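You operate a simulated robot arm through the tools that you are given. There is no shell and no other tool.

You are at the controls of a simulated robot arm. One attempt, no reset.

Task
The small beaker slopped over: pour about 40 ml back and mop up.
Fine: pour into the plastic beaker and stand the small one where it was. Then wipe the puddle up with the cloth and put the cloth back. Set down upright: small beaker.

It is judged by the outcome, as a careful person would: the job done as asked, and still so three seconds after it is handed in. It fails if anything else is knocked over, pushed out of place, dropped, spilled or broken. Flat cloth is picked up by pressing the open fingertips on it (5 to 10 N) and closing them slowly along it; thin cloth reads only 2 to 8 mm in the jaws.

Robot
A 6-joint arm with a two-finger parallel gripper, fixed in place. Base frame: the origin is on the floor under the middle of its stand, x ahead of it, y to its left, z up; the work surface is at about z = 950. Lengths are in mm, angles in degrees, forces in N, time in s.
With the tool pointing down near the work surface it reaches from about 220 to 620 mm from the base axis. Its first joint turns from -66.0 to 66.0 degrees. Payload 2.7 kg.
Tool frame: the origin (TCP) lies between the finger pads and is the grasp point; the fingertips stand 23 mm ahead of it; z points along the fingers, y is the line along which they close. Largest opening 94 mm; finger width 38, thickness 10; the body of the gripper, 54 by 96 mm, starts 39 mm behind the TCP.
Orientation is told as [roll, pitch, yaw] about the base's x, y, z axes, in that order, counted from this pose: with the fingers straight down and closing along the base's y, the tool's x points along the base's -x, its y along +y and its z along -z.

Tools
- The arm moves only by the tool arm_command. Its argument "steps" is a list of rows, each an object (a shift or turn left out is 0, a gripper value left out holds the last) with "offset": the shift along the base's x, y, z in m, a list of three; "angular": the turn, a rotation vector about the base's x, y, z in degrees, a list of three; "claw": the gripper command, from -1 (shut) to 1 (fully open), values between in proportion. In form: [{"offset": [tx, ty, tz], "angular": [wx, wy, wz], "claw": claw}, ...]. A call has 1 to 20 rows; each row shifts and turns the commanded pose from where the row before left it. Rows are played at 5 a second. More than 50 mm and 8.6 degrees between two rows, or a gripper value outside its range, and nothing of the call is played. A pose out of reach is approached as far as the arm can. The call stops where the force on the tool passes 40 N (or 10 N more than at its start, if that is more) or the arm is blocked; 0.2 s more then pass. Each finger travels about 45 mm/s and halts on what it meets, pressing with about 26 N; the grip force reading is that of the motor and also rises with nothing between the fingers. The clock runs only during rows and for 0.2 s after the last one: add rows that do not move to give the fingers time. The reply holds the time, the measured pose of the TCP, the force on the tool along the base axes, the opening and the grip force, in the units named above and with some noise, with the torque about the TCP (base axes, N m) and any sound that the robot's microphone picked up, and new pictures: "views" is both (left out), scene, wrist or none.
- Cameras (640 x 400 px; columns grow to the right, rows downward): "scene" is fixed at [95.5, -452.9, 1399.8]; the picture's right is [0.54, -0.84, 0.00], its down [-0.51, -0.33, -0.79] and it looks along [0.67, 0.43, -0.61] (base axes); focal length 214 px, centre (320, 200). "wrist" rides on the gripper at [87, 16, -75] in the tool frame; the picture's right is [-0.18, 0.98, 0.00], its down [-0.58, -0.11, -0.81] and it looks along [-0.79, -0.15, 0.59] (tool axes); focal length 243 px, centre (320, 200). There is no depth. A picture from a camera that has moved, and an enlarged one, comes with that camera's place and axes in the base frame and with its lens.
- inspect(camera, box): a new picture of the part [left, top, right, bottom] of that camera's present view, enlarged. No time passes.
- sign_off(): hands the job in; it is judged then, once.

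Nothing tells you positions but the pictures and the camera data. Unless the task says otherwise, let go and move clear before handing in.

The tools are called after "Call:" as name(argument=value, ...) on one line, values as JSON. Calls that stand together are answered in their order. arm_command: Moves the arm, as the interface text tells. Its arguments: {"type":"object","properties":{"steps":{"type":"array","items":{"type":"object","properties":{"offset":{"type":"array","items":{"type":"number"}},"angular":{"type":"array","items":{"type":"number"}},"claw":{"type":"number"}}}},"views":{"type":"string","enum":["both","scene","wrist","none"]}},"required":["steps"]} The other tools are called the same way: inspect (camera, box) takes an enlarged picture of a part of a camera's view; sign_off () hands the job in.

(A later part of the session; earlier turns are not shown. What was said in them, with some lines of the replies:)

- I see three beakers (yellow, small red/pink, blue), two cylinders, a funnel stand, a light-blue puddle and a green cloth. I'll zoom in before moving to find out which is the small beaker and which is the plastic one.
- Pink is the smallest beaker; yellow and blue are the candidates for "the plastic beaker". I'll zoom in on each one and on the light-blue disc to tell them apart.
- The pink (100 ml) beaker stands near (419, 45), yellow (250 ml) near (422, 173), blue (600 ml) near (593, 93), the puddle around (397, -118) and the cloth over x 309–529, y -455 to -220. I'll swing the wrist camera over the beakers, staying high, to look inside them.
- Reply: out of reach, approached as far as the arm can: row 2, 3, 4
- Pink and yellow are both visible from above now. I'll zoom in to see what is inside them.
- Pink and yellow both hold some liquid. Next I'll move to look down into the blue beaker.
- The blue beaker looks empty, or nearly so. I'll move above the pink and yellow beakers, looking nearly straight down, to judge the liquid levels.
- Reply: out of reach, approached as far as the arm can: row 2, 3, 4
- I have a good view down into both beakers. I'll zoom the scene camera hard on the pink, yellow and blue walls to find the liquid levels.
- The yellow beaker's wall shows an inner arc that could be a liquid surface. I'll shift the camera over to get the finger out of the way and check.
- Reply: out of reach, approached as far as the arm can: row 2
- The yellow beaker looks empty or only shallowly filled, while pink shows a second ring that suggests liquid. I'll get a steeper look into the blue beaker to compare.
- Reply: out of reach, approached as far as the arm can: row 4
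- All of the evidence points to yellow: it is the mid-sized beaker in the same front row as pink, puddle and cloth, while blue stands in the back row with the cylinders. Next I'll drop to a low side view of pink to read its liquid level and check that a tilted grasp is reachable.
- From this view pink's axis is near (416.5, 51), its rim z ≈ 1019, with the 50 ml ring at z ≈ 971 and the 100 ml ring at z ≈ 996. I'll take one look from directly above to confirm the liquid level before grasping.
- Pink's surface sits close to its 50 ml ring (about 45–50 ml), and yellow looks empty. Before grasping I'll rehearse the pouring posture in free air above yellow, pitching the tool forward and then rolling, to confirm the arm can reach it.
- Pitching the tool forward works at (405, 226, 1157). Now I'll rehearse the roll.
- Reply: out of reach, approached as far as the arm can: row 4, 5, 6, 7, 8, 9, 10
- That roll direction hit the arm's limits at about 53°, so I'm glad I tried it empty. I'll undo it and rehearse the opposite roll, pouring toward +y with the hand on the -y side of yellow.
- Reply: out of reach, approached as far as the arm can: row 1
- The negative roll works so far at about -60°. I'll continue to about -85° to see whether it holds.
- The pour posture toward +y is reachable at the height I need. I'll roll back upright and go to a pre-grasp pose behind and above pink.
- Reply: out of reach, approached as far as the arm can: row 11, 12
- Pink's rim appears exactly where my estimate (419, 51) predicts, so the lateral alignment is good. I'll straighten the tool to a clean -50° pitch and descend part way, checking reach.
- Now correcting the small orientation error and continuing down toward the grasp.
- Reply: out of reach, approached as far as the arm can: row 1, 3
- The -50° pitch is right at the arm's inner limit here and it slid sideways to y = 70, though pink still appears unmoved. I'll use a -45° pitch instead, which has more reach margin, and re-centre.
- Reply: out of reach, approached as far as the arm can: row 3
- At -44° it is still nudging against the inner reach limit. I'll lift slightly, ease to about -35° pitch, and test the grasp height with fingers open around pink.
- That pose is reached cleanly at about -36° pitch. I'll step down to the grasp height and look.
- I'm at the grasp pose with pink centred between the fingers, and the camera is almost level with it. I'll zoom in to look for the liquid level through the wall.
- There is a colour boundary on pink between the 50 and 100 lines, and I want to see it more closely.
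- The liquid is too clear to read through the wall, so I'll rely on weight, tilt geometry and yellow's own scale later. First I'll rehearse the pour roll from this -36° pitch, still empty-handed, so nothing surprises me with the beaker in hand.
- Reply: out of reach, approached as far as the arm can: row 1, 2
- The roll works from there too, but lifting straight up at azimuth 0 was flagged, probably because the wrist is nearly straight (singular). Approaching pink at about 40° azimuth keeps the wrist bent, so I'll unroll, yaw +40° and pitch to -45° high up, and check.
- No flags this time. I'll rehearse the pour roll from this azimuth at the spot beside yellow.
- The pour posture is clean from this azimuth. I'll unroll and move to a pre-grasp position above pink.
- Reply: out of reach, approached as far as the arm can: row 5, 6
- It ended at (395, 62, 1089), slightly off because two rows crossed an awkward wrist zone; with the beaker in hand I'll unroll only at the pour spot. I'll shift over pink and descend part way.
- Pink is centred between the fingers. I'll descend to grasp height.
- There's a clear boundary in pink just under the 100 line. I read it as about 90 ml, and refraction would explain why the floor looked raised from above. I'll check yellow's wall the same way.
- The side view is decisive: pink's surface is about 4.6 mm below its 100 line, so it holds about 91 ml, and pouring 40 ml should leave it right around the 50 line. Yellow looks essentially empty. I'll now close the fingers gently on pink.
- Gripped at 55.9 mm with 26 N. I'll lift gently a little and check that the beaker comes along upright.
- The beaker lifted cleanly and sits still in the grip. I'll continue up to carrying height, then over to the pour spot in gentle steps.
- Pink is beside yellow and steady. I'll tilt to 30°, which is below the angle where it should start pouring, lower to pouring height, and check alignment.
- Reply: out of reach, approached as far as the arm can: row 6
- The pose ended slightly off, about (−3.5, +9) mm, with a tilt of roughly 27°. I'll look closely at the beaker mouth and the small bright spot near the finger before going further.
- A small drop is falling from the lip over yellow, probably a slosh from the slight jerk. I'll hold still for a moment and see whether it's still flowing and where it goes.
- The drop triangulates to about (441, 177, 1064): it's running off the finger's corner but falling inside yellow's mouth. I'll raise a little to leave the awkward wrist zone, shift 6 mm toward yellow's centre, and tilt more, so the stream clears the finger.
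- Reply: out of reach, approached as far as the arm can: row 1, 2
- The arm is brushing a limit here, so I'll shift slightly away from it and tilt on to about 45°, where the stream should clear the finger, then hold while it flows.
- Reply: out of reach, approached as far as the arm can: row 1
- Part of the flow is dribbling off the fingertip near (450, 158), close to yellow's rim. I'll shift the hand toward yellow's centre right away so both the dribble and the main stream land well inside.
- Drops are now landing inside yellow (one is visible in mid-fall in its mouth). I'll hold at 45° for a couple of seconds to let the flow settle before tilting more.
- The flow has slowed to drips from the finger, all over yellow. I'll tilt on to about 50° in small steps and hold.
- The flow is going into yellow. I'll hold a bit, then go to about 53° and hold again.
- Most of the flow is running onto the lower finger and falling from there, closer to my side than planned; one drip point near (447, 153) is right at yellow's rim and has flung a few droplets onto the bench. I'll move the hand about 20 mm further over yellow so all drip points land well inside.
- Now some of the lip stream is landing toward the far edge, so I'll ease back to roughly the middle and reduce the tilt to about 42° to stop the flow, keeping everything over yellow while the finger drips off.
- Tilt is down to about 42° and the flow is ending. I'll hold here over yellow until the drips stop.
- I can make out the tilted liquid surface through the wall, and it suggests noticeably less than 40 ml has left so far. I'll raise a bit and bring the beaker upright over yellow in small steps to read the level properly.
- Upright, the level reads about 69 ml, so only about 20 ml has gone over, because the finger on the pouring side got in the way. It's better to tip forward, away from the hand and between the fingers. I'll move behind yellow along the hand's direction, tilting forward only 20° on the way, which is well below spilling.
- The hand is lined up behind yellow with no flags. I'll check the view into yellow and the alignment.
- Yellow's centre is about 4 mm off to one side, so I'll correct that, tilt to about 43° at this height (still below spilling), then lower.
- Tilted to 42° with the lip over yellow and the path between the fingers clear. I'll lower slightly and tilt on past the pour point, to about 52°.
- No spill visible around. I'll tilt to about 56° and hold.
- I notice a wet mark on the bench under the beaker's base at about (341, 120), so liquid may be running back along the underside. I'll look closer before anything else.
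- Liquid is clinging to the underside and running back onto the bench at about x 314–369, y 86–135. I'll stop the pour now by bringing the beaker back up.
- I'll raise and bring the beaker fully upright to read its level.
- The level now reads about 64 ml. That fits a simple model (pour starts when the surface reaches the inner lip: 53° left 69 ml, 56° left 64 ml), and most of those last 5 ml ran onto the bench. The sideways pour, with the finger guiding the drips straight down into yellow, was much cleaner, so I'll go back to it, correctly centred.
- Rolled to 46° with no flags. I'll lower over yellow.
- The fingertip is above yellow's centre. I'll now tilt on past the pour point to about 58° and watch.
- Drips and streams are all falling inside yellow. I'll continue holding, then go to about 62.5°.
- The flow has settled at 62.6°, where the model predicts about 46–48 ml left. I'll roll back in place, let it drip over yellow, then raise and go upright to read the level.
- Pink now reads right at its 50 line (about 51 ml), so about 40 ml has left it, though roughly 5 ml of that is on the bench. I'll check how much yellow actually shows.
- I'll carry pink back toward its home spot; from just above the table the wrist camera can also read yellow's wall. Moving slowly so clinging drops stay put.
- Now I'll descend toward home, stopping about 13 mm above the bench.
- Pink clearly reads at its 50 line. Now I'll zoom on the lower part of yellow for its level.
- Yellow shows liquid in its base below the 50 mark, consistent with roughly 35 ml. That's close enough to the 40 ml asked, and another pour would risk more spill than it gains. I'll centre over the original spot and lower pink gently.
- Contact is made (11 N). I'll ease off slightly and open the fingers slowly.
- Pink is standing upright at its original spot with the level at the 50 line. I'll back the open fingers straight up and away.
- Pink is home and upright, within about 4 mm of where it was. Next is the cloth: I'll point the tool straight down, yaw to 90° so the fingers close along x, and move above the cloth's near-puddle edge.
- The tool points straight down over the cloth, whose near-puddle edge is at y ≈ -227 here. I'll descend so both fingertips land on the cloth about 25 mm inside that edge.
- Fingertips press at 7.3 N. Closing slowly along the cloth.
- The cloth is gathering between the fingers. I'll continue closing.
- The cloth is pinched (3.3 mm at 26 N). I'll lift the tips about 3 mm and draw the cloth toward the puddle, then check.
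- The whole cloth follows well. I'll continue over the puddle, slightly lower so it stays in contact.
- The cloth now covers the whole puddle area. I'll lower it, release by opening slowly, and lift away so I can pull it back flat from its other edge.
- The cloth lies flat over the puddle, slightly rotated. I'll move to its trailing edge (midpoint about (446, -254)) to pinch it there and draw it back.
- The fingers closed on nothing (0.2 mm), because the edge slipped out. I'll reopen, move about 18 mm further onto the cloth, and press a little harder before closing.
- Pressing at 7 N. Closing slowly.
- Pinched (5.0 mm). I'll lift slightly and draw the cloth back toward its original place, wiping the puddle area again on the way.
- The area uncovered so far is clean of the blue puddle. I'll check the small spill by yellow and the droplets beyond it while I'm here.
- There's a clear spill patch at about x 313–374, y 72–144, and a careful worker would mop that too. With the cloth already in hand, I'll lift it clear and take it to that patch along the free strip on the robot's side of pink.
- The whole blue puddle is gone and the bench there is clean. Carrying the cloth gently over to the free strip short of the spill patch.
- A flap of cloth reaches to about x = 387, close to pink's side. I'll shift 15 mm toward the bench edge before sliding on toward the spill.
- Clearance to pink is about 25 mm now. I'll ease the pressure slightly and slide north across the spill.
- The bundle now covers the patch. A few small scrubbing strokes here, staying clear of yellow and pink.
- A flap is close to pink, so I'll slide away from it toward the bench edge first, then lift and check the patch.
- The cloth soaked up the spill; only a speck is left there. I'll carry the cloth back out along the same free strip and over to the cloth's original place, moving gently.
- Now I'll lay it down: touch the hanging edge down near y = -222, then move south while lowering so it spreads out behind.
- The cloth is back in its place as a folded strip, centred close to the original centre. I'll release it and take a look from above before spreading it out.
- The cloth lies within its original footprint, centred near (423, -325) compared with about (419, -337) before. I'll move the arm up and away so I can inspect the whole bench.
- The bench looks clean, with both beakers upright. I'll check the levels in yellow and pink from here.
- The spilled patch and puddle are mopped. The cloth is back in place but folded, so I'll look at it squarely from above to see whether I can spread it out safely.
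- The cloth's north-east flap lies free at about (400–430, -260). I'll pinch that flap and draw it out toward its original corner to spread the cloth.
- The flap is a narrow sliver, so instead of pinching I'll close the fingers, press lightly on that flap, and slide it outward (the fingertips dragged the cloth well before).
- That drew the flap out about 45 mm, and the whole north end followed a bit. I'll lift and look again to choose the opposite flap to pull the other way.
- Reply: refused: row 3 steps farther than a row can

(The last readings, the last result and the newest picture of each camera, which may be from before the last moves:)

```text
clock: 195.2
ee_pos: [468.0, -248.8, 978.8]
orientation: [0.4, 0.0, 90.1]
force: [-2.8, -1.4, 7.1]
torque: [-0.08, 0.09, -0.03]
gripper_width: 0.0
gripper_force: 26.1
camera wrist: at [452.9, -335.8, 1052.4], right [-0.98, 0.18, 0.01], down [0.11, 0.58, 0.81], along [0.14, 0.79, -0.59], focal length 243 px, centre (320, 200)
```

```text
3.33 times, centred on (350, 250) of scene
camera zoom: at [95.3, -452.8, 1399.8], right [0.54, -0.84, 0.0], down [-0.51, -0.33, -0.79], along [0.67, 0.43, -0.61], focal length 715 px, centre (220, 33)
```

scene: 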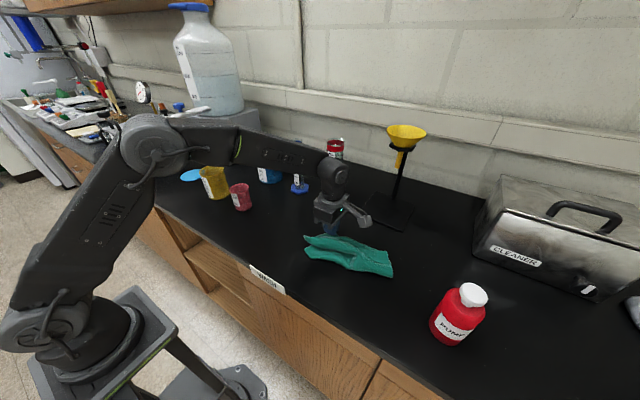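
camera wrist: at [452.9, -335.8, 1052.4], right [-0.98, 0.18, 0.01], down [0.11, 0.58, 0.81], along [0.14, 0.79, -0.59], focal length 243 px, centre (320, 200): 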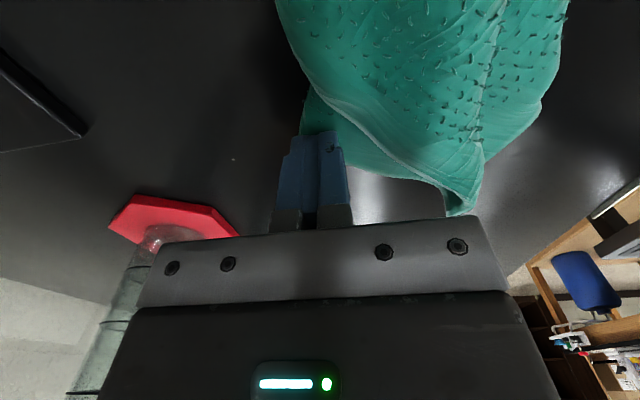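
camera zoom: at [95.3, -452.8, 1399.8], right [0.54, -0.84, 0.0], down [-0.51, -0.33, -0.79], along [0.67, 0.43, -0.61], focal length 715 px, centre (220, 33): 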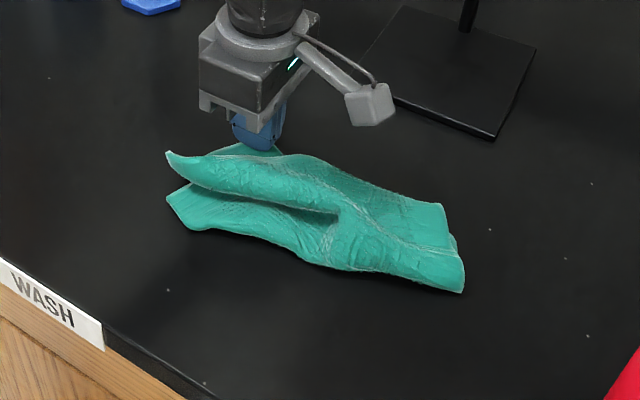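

That row was too large a step and nothing moved. Repeating with smaller steps.

Call:
arm_command(steps=[{"offset": [0, 0, 0.01]}, {"offset": [0, 0, 0.04]}, {"offset": [-0.01, -0.02, 0.04]}, {"offset": [-0.02, -0.02, 0.035]}, {"offset": [-0.02, -0.025, 0.03]}, {"offset": [-0.02, -0.025, 0.03]}, {"offset": [0, 0, 0]}], views="both")

Call:
inspect(camera="wrist", box=[160, 0, 480, 200])

Call:
inspect(camera="scene", box=[260, 190, 440, 310])

```text
clock: 196.8
ee_pos: [398.3, -339.5, 1161.1]
orientation: [0.5, 0.0, 90.1]
force: [-1.3, 0.4, -0.5]
torque: [0.02, 0.0, 0.02]
gripper_width: 0.3
gripper_force: 25.9
camera wrist: at [382.5, -426.0, 1235.4], right [-0.98, 0.18, 0.01], down [0.11, 0.58, 0.81], along [0.14, 0.79, -0.59], focal length 243 px, centre (320, 200)
```

scene: 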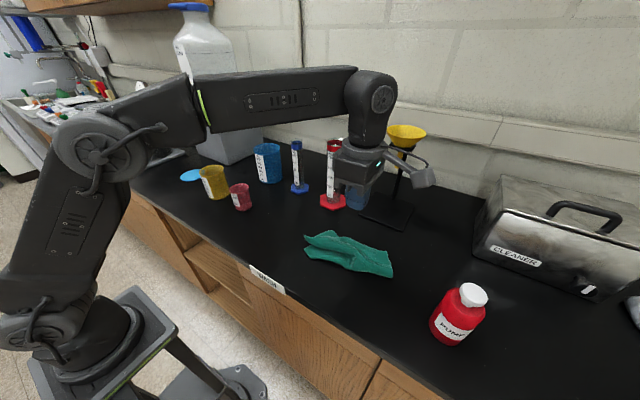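
wrist: 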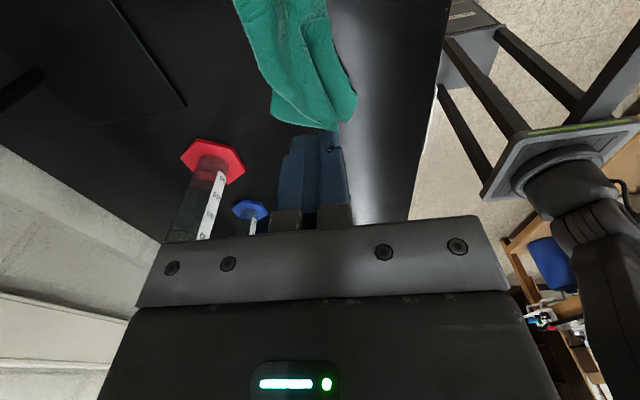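

```text
2.00 times, centred on (320, 100) of wrist
camera zoom: at [382.5, -426.0, 1235.4], right [-0.98, 0.18, 0.01], down [0.11, 0.58, 0.81], along [0.14, 0.79, -0.59], focal length 485 px, centre (320, 400)
```

zoom: 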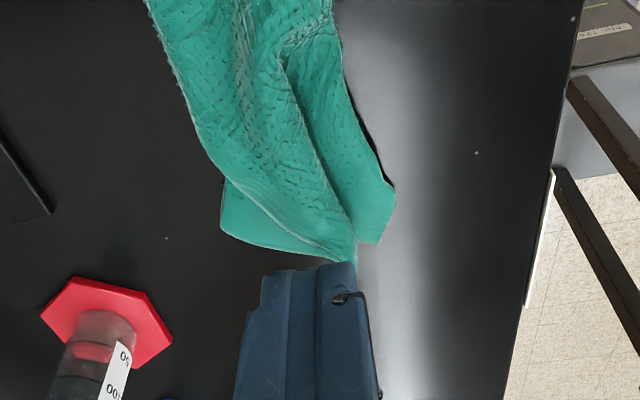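

```text
3.33 times, centred on (350, 250) of scene
camera zoom: at [95.4, -452.9, 1399.8], right [0.54, -0.84, 0.0], down [-0.51, -0.33, -0.79], along [0.67, 0.43, -0.61], focal length 715 px, centre (220, 33)
```

zoom: 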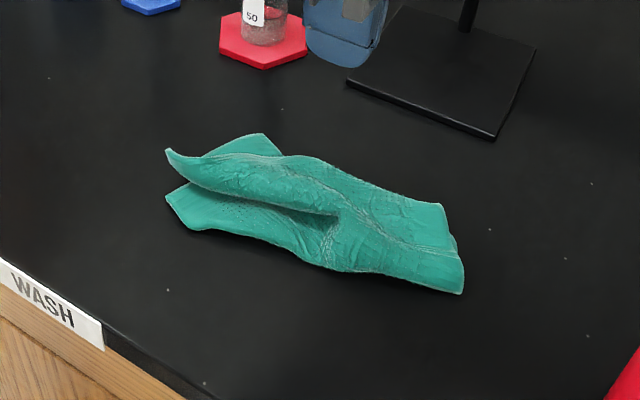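

The shape is clear now: a west layer, a raised pleat and an east layer. I'll press on the west layer near (380, -250) and slide it west to open the pleat.

Call:
arm_command(steps=[{"offset": [-0.006, 0.03, -0.03]}, {"offset": [-0.006, 0.03, -0.035]}, {"offset": [-0.006, 0.03, -0.035]}, {"offset": [0, 0, -0.04]}, {"offset": [0, 0, -0.035]}, {"offset": [0, 0, 0]}], views="wrist")

Call:
inspect(camera="wrist", box=[160, 0, 480, 235])

```text
clock: 198.2
ee_pos: [380.3, -249.2, 987.7]
orientation: [0.4, 0.0, 90.2]
force: [-0.1, 0.2, -1.0]
torque: [-0.02, 0.0, 0.0]
gripper_width: 0.0
gripper_force: 25.7
camera wrist: at [364.9, -335.7, 1060.8], right [-0.98, 0.18, 0.01], down [0.11, 0.58, 0.81], along [0.14, 0.79, -0.59], focal length 243 px, centre (320, 200)
```

wrist: 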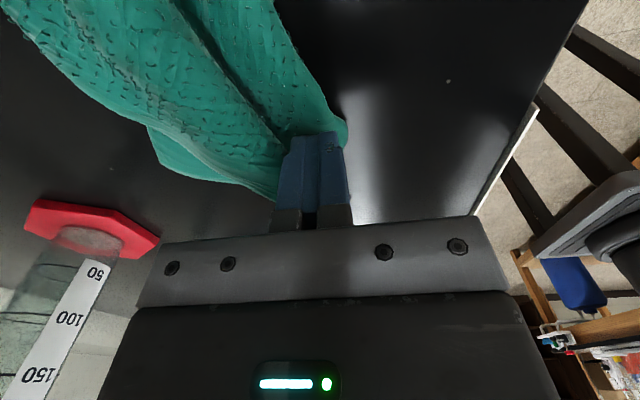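

```text
1.70 times, centred on (320, 118) of wrist
camera zoom: at [364.9, -335.7, 1060.8], right [-0.98, 0.18, 0.01], down [0.11, 0.58, 0.81], along [0.14, 0.79, -0.59], focal length 413 px, centre (320, 340)
```

zoom: 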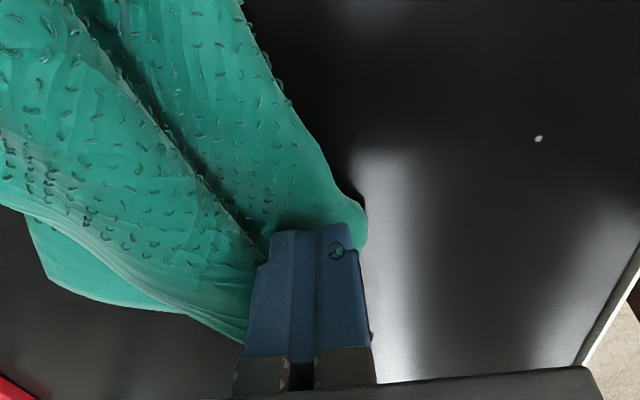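

Call:
arm_command(steps=[{"offset": [-0.003, -0.006, -0.005]}, {"offset": [0, 0, -0.002]}, {"offset": [0, 0, 0]}], views="none")

Call:
arm_command(steps=[{"offset": [0, 0, -0.0015]}, {"offset": [0, 0, 0]}], views="none")

```text
clock: 199.0
ee_pos: [378.0, -254.8, 982.1]
orientation: [0.4, -0.1, 90.1]
force: [0.0, -0.6, 1.0]
torque: [-0.01, -0.03, -0.02]
gripper_width: 0.0
gripper_force: 26.1
```

```text
clock: 199.6
ee_pos: [378.1, -255.8, 979.5]
orientation: [0.4, 0.0, 90.0]
force: [0.4, 0.0, 0.7]
torque: [-0.06, -0.04, 0.04]
gripper_width: 0.0
gripper_force: 25.9
```

Call:
arm_command(steps=[{"offset": [0, 0, -0.002]}, {"offset": [0, 0, 0]}], views="none")

Call:
arm_command(steps=[{"offset": [0, 0, -0.001]}, {"offset": [-0.004, 0, 0]}, {"offset": [-0.007, 0.001, 0]}, {"offset": [-0.007, 0.001, 0]}, {"offset": [-0.007, 0.001, 0]}, {"offset": [-0.007, 0.001, 0]}, {"offset": [-0.007, 0.001, 0]}, {"offset": [-0.007, 0.001, 0]}, {"offset": [0, 0, 0]}], views="both")

Call:
inspect(camera="wrist", box=[160, 0, 480, 235])

Call:
inspect(camera="scene", box=[260, 190, 440, 310])

```text
clock: 200.2
ee_pos: [378.4, -254.5, 979.2]
orientation: [0.3, 0.0, 90.0]
force: [0.1, -1.1, 4.1]
torque: [-0.08, -0.01, -0.04]
gripper_width: 0.0
gripper_force: 25.8
```

```text
clock: 202.2
ee_pos: [332.7, -248.8, 978.2]
orientation: [0.4, 0.1, 90.1]
force: [1.6, 0.4, 5.8]
torque: [-0.06, -0.06, 0.03]
gripper_width: 0.0
gripper_force: 26.0
camera wrist: at [316.5, -336.0, 1052.2], right [-0.98, 0.18, 0.01], down [0.11, 0.58, 0.81], along [0.14, 0.79, -0.59], focal length 243 px, centre (320, 200)
```

scene: 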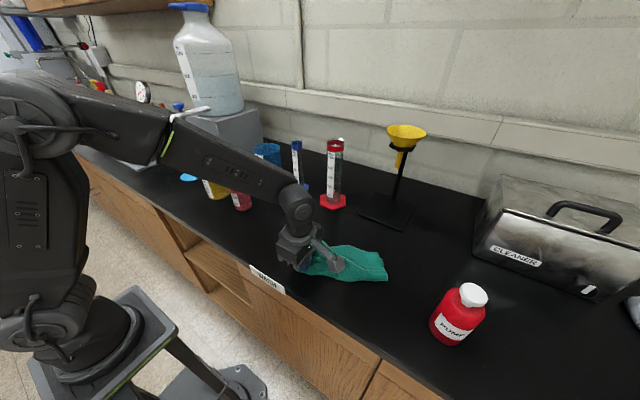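
wrist: 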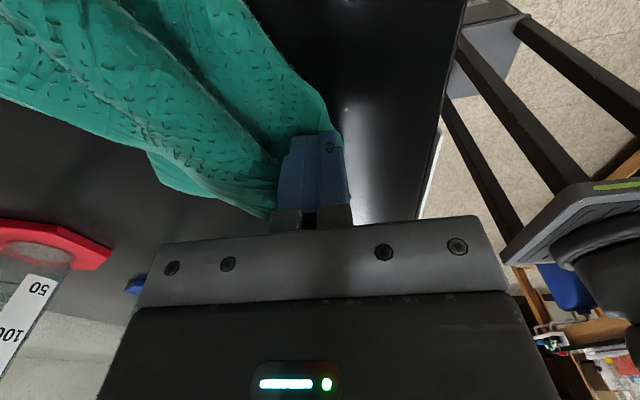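

```text
1.70 times, centred on (320, 118) of wrist
camera zoom: at [316.5, -336.0, 1052.2], right [-0.98, 0.18, 0.01], down [0.11, 0.58, 0.81], along [0.14, 0.79, -0.59], focal length 413 px, centre (320, 340)
```

zoom: 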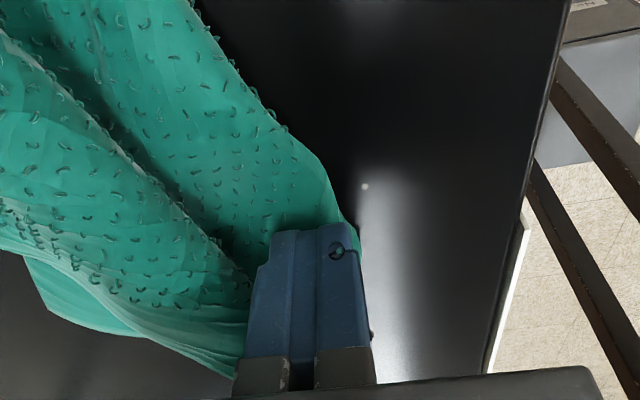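

```text
3.33 times, centred on (350, 250) of scene
camera zoom: at [95.5, -452.8, 1399.8], right [0.54, -0.84, 0.0], down [-0.51, -0.33, -0.79], along [0.67, 0.43, -0.61], focal length 715 px, centre (220, 33)
```

zoom: 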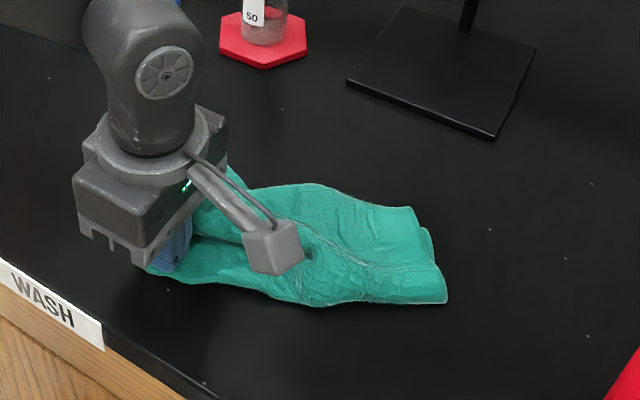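

The pleat is opening. A little further west, then I'll lift and check.

Call:
arm_command(steps=[{"offset": [-0.006, 0.001, 0]}, {"offset": [-0.006, 0.001, 0]}, {"offset": [0, 0, 0.005]}, {"offset": [0, 0, 0.03]}, {"offset": [0.01, -0.01, 0.04]}, {"offset": [0.02, -0.01, 0.04]}, {"offset": [0.02, -0.02, 0.04]}, {"offset": [0.01, -0.02, 0.03]}, {"offset": [0, 0, 0]}], views="both")

Call:
inspect(camera="scene", box=[260, 190, 440, 310])

Call:
inspect(camera="wrist", box=[160, 0, 480, 200])

```text
clock: 204.2
ee_pos: [379.0, -307.0, 1164.8]
orientation: [0.3, 0.1, 90.1]
force: [0.0, -0.4, -0.7]
torque: [0.0, -0.01, 0.01]
gripper_width: 0.0
gripper_force: 25.9
camera wrist: at [363.6, -393.8, 1238.0], right [-0.98, 0.18, 0.01], down [0.11, 0.58, 0.81], along [0.14, 0.79, -0.59], focal length 243 px, centre (320, 200)
```

scene: 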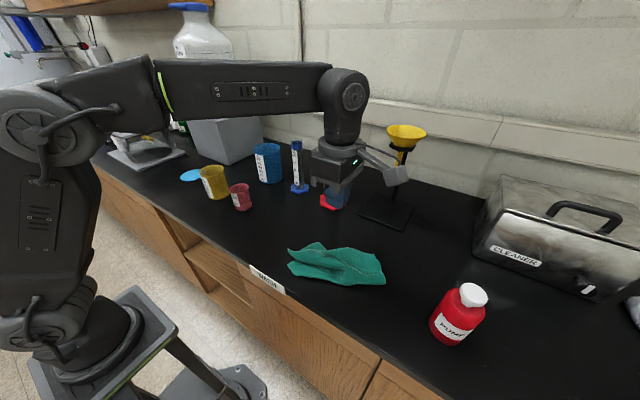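
wrist: 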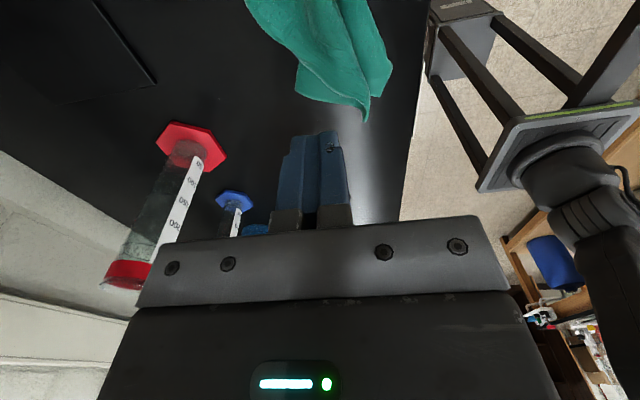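

```text
3.33 times, centred on (350, 250) of scene
camera zoom: at [95.5, -452.9, 1399.8], right [0.54, -0.84, 0.0], down [-0.51, -0.33, -0.79], along [0.67, 0.43, -0.61], focal length 715 px, centre (220, 33)
```

zoom: 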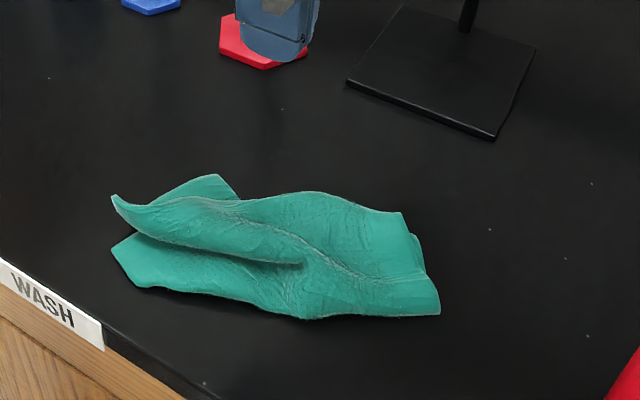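

```text
2.00 times, centred on (320, 100) of wrist
camera zoom: at [363.6, -393.8, 1238.0], right [-0.98, 0.18, 0.01], down [0.11, 0.58, 0.81], along [0.14, 0.79, -0.59], focal length 485 px, centre (320, 400)
```

zoom: 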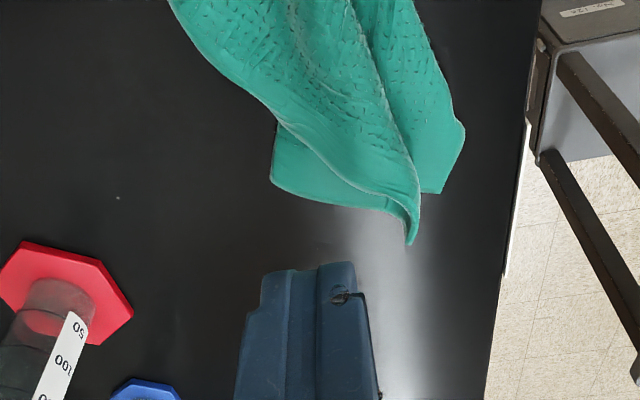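

Pressing moves the folded cloth as a whole rather than opening it, so I'll stop unfolding. It has drifted about 45 mm from its original centre, so I'll press on its middle and slide it back by about (+26, -35) mm.

Call:
arm_command(steps=[{"offset": [0.008, 0, -0.03]}, {"offset": [0.008, 0, -0.04]}, {"offset": [0, 0, -0.04]}, {"offset": [0, 0, -0.04]}, {"offset": [0, 0, -0.015]}, {"offset": [0, 0, 0]}], views="none")

Call:
arm_command(steps=[{"offset": [0, 0, -0.004]}, {"offset": [0, 0, -0.003]}, {"offset": [0, 0, 0]}], views="none")

Call:
arm_command(steps=[{"offset": [0, 0, -0.002]}, {"offset": [0, 0, 0]}], views="wrist")

```text
clock: 205.6
ee_pos: [397.6, -308.7, 998.0]
orientation: [0.4, -0.1, 90.1]
force: [0.3, 0.3, 0.0]
torque: [0.0, 0.01, -0.02]
gripper_width: 0.1
gripper_force: 26.1
```

```text
clock: 206.4
ee_pos: [396.4, -307.0, 992.2]
orientation: [0.4, 0.0, 90.2]
force: [0.0, -0.8, -1.8]
torque: [0.01, 0.01, -0.02]
gripper_width: 0.0
gripper_force: 25.5
```

```text
clock: 207.0
ee_pos: [397.2, -306.5, 991.1]
orientation: [0.5, -0.1, 90.0]
force: [0.2, -0.4, -0.4]
torque: [0.01, 0.01, 0.0]
gripper_width: 0.2
gripper_force: 26.1
camera wrist: at [381.0, -394.1, 1063.9], right [-0.98, 0.18, 0.01], down [0.11, 0.58, 0.81], along [0.14, 0.79, -0.59], focal length 243 px, centre (320, 200)
```

wrist: 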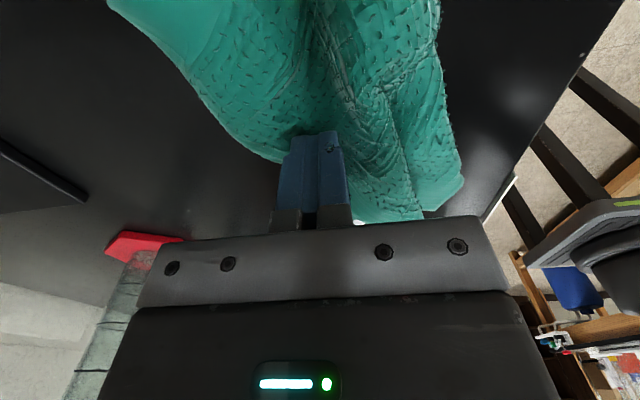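

Call:
arm_command(steps=[{"offset": [0, 0, -0.003]}, {"offset": [0, 0, -0.002]}, {"offset": [0, 0, 0]}], views="none")

Call:
arm_command(steps=[{"offset": [0, 0, -0.002]}, {"offset": [0, 0, 0]}], views="none")

Call:
arm_command(steps=[{"offset": [0, 0, -0.0015]}, {"offset": [0, 0, 0]}], views="none")

```text
clock: 207.8
ee_pos: [397.1, -307.6, 983.9]
orientation: [0.4, 0.0, 90.1]
force: [-0.4, -1.5, 3.3]
torque: [-0.01, 0.04, 0.01]
gripper_width: 0.1
gripper_force: 26.4
```

```text
clock: 208.4
ee_pos: [396.5, -306.9, 982.3]
orientation: [0.3, 0.1, 90.0]
force: [-1.7, -2.2, 9.4]
torque: [-0.04, 0.1, 0.01]
gripper_width: 0.0
gripper_force: 25.8
```

```text
clock: 209.0
ee_pos: [396.1, -306.4, 981.0]
orientation: [0.3, 0.1, 90.1]
force: [-2.9, 1.9, 20.0]
torque: [0.02, 0.27, 0.01]
gripper_width: 0.1
gripper_force: 25.9
```

Call:
arm_command(steps=[{"offset": [0, 0, 0.0013]}, {"offset": [0.0037, -0.005, 0]}, {"offset": [0.0037, -0.005, 0]}, {"offset": [0.0037, -0.005, 0]}, {"offset": [0.0037, -0.005, 0]}, {"offset": [0.0037, -0.005, 0]}, {"offset": [0.0037, -0.005, 0]}, {"offset": [0.0037, -0.005, 0]}, {"offset": [0, 0, 0]}], views="both")

Call:
inspect(camera="scene", box=[260, 190, 440, 310])

```text
clock: 211.0
ee_pos: [422.6, -342.4, 983.2]
orientation: [0.5, 0.0, 90.1]
force: [-1.8, 2.7, 8.0]
torque: [0.09, 0.12, -0.03]
gripper_width: 0.2
gripper_force: 25.4
camera wrist: at [407.1, -428.6, 1055.8], right [-0.98, 0.18, 0.01], down [0.11, 0.58, 0.81], along [0.14, 0.79, -0.59], focal length 243 px, centre (320, 200)
```

scene: 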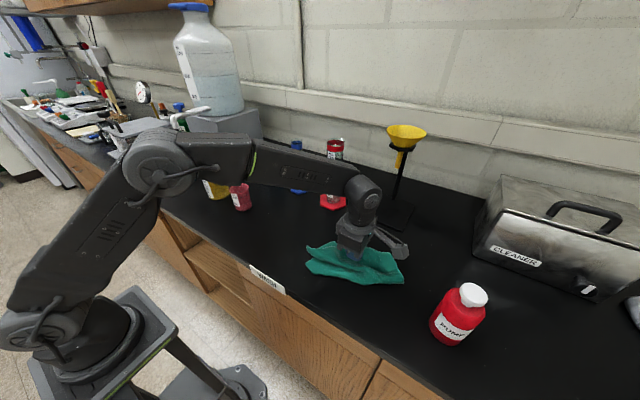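
wrist: 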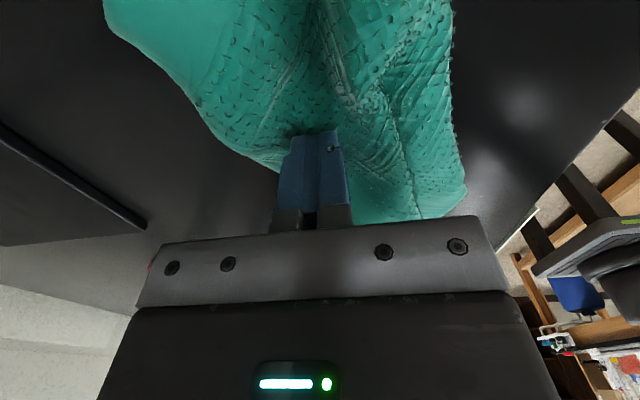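

```text
3.33 times, centred on (350, 250) of scene
camera zoom: at [95.3, -452.7, 1399.9], right [0.54, -0.84, 0.0], down [-0.51, -0.33, -0.79], along [0.67, 0.43, -0.61], focal length 715 px, centre (220, 33)
```

zoom: 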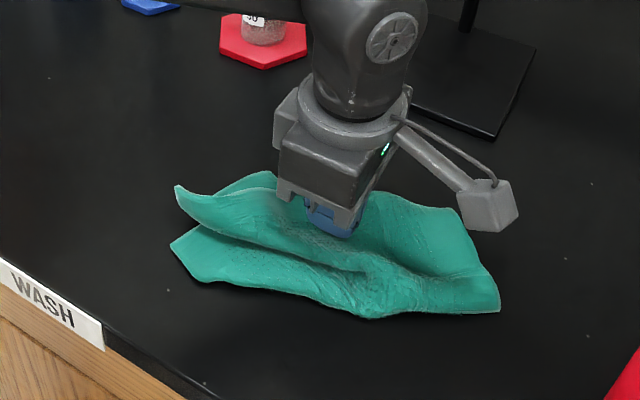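

Call:
arm_command(steps=[{"offset": [0, 0, 0.01]}, {"offset": [0, 0, 0.03]}, {"offset": [0, 0, 0.04]}, {"offset": [-0.01, 0.02, 0.04]}, {"offset": [-0.01, 0.03, 0.035]}, {"offset": [-0.01, 0.04, 0.02]}, {"offset": [-0.01, 0.04, 0.02]}, {"offset": [-0.01, 0.04, 0.02]}, {"offset": [0, 0.03, 0.02]}, {"offset": [0, 0, 0]}], views="both")

Call:
inspect(camera="scene", box=[260, 190, 440, 330])

Call:
inspect(camera="scene", box=[165, 130, 345, 260])

```text
clock: 213.2
ee_pos: [372.0, -145.9, 1218.3]
orientation: [0.4, -0.1, 90.2]
force: [-0.2, 0.0, -0.4]
torque: [-0.04, -0.01, -0.01]
gripper_width: 0.0
gripper_force: 25.7
camera wrist: at [356.5, -232.6, 1291.3], right [-0.98, 0.18, 0.01], down [0.11, 0.58, 0.81], along [0.14, 0.79, -0.59], focal length 243 px, centre (320, 200)
```

scene: 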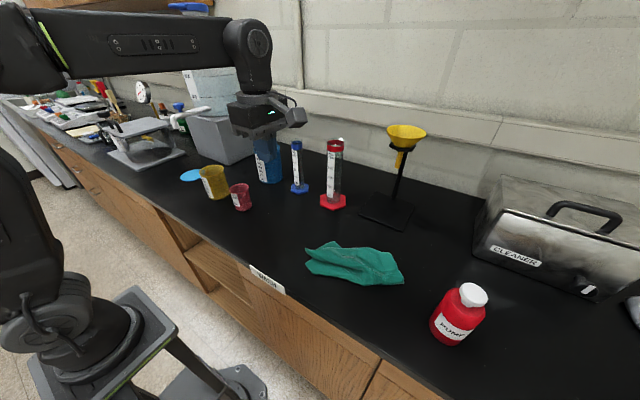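
wrist: 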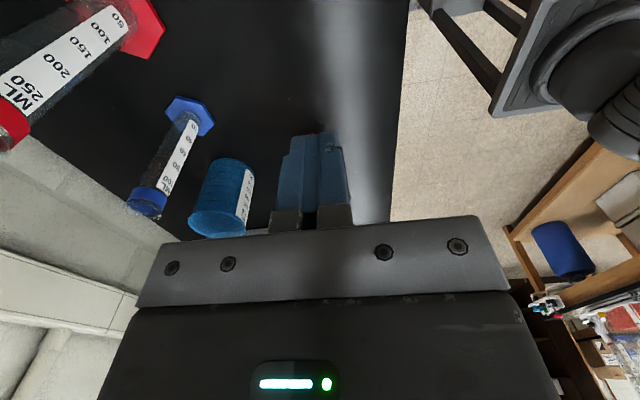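

```text
2.86 times, centred on (350, 260) of scene
camera zoom: at [95.5, -452.9, 1399.8], right [0.54, -0.84, 0.0], down [-0.51, -0.33, -0.79], along [0.67, 0.43, -0.61], focal length 613 px, centre (234, 29)
```

zoom: 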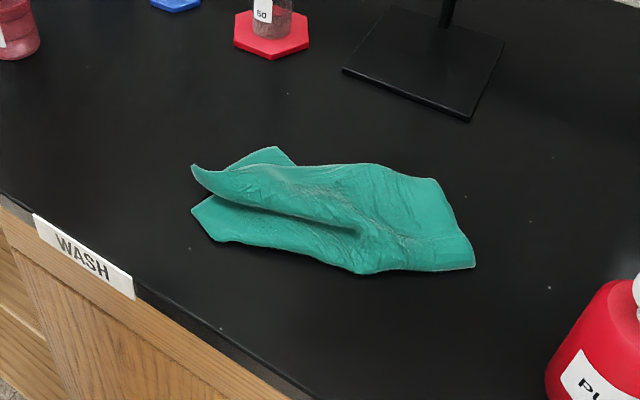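

```text
3.08 times, centred on (255, 195) of scene
camera zoom: at [95.5, -452.9, 1399.8], right [0.54, -0.84, 0.0], down [-0.51, -0.33, -0.79], along [0.67, 0.43, -0.61], focal length 660 px, centre (520, 215)
```

zoom: 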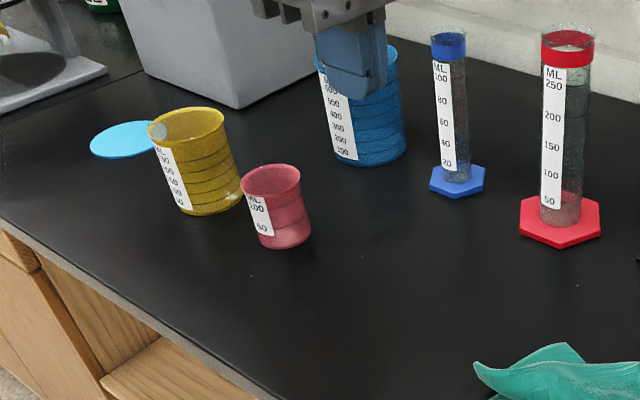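

The main puddle and the side spill are mopped up. The cloth is back on its original spot, folded but centred within about 15 mm, and pink stands upright in its place at its 50 line. Yellow holds the poured liquid, nothing has been knocked over, and the arm is clear and holding nothing, so I'm handing in.

Call:
sign_off()

```text
The job is handed in.
```

I handed the job in, with most of it done as asked, but the pour was messier and a little short.

- **Pour:** I took the yellow 250 ml beaker to be the plastic one, because it stood beside the small beaker and the puddle. The small beaker went from about 91 ml to about 51 ml. I estimate roughly 35 ml of that reached the yellow beaker; I couldn't read its level directly.
- **Spill while pouring:** About 5 ml ran down the outside of the small beaker onto the bench. I mopped that up with the cloth. A few small droplets are still on the bench between the yellow and blue beakers, with a couple of specks nearby.
- **Small beaker:** It stands upright within about 4 mm of where it was.
- **Puddle:** The original blue puddle is gone.
- **Cloth:** It is back on its original spot, centred within about 15 mm by my estimate. It is folded rather than flat, because my attempts to spread it only slid it around.

I saw nothing else knocked over or moved. The gripper is empty and clear of everything, though a drop of liquid was still clinging to one finger.
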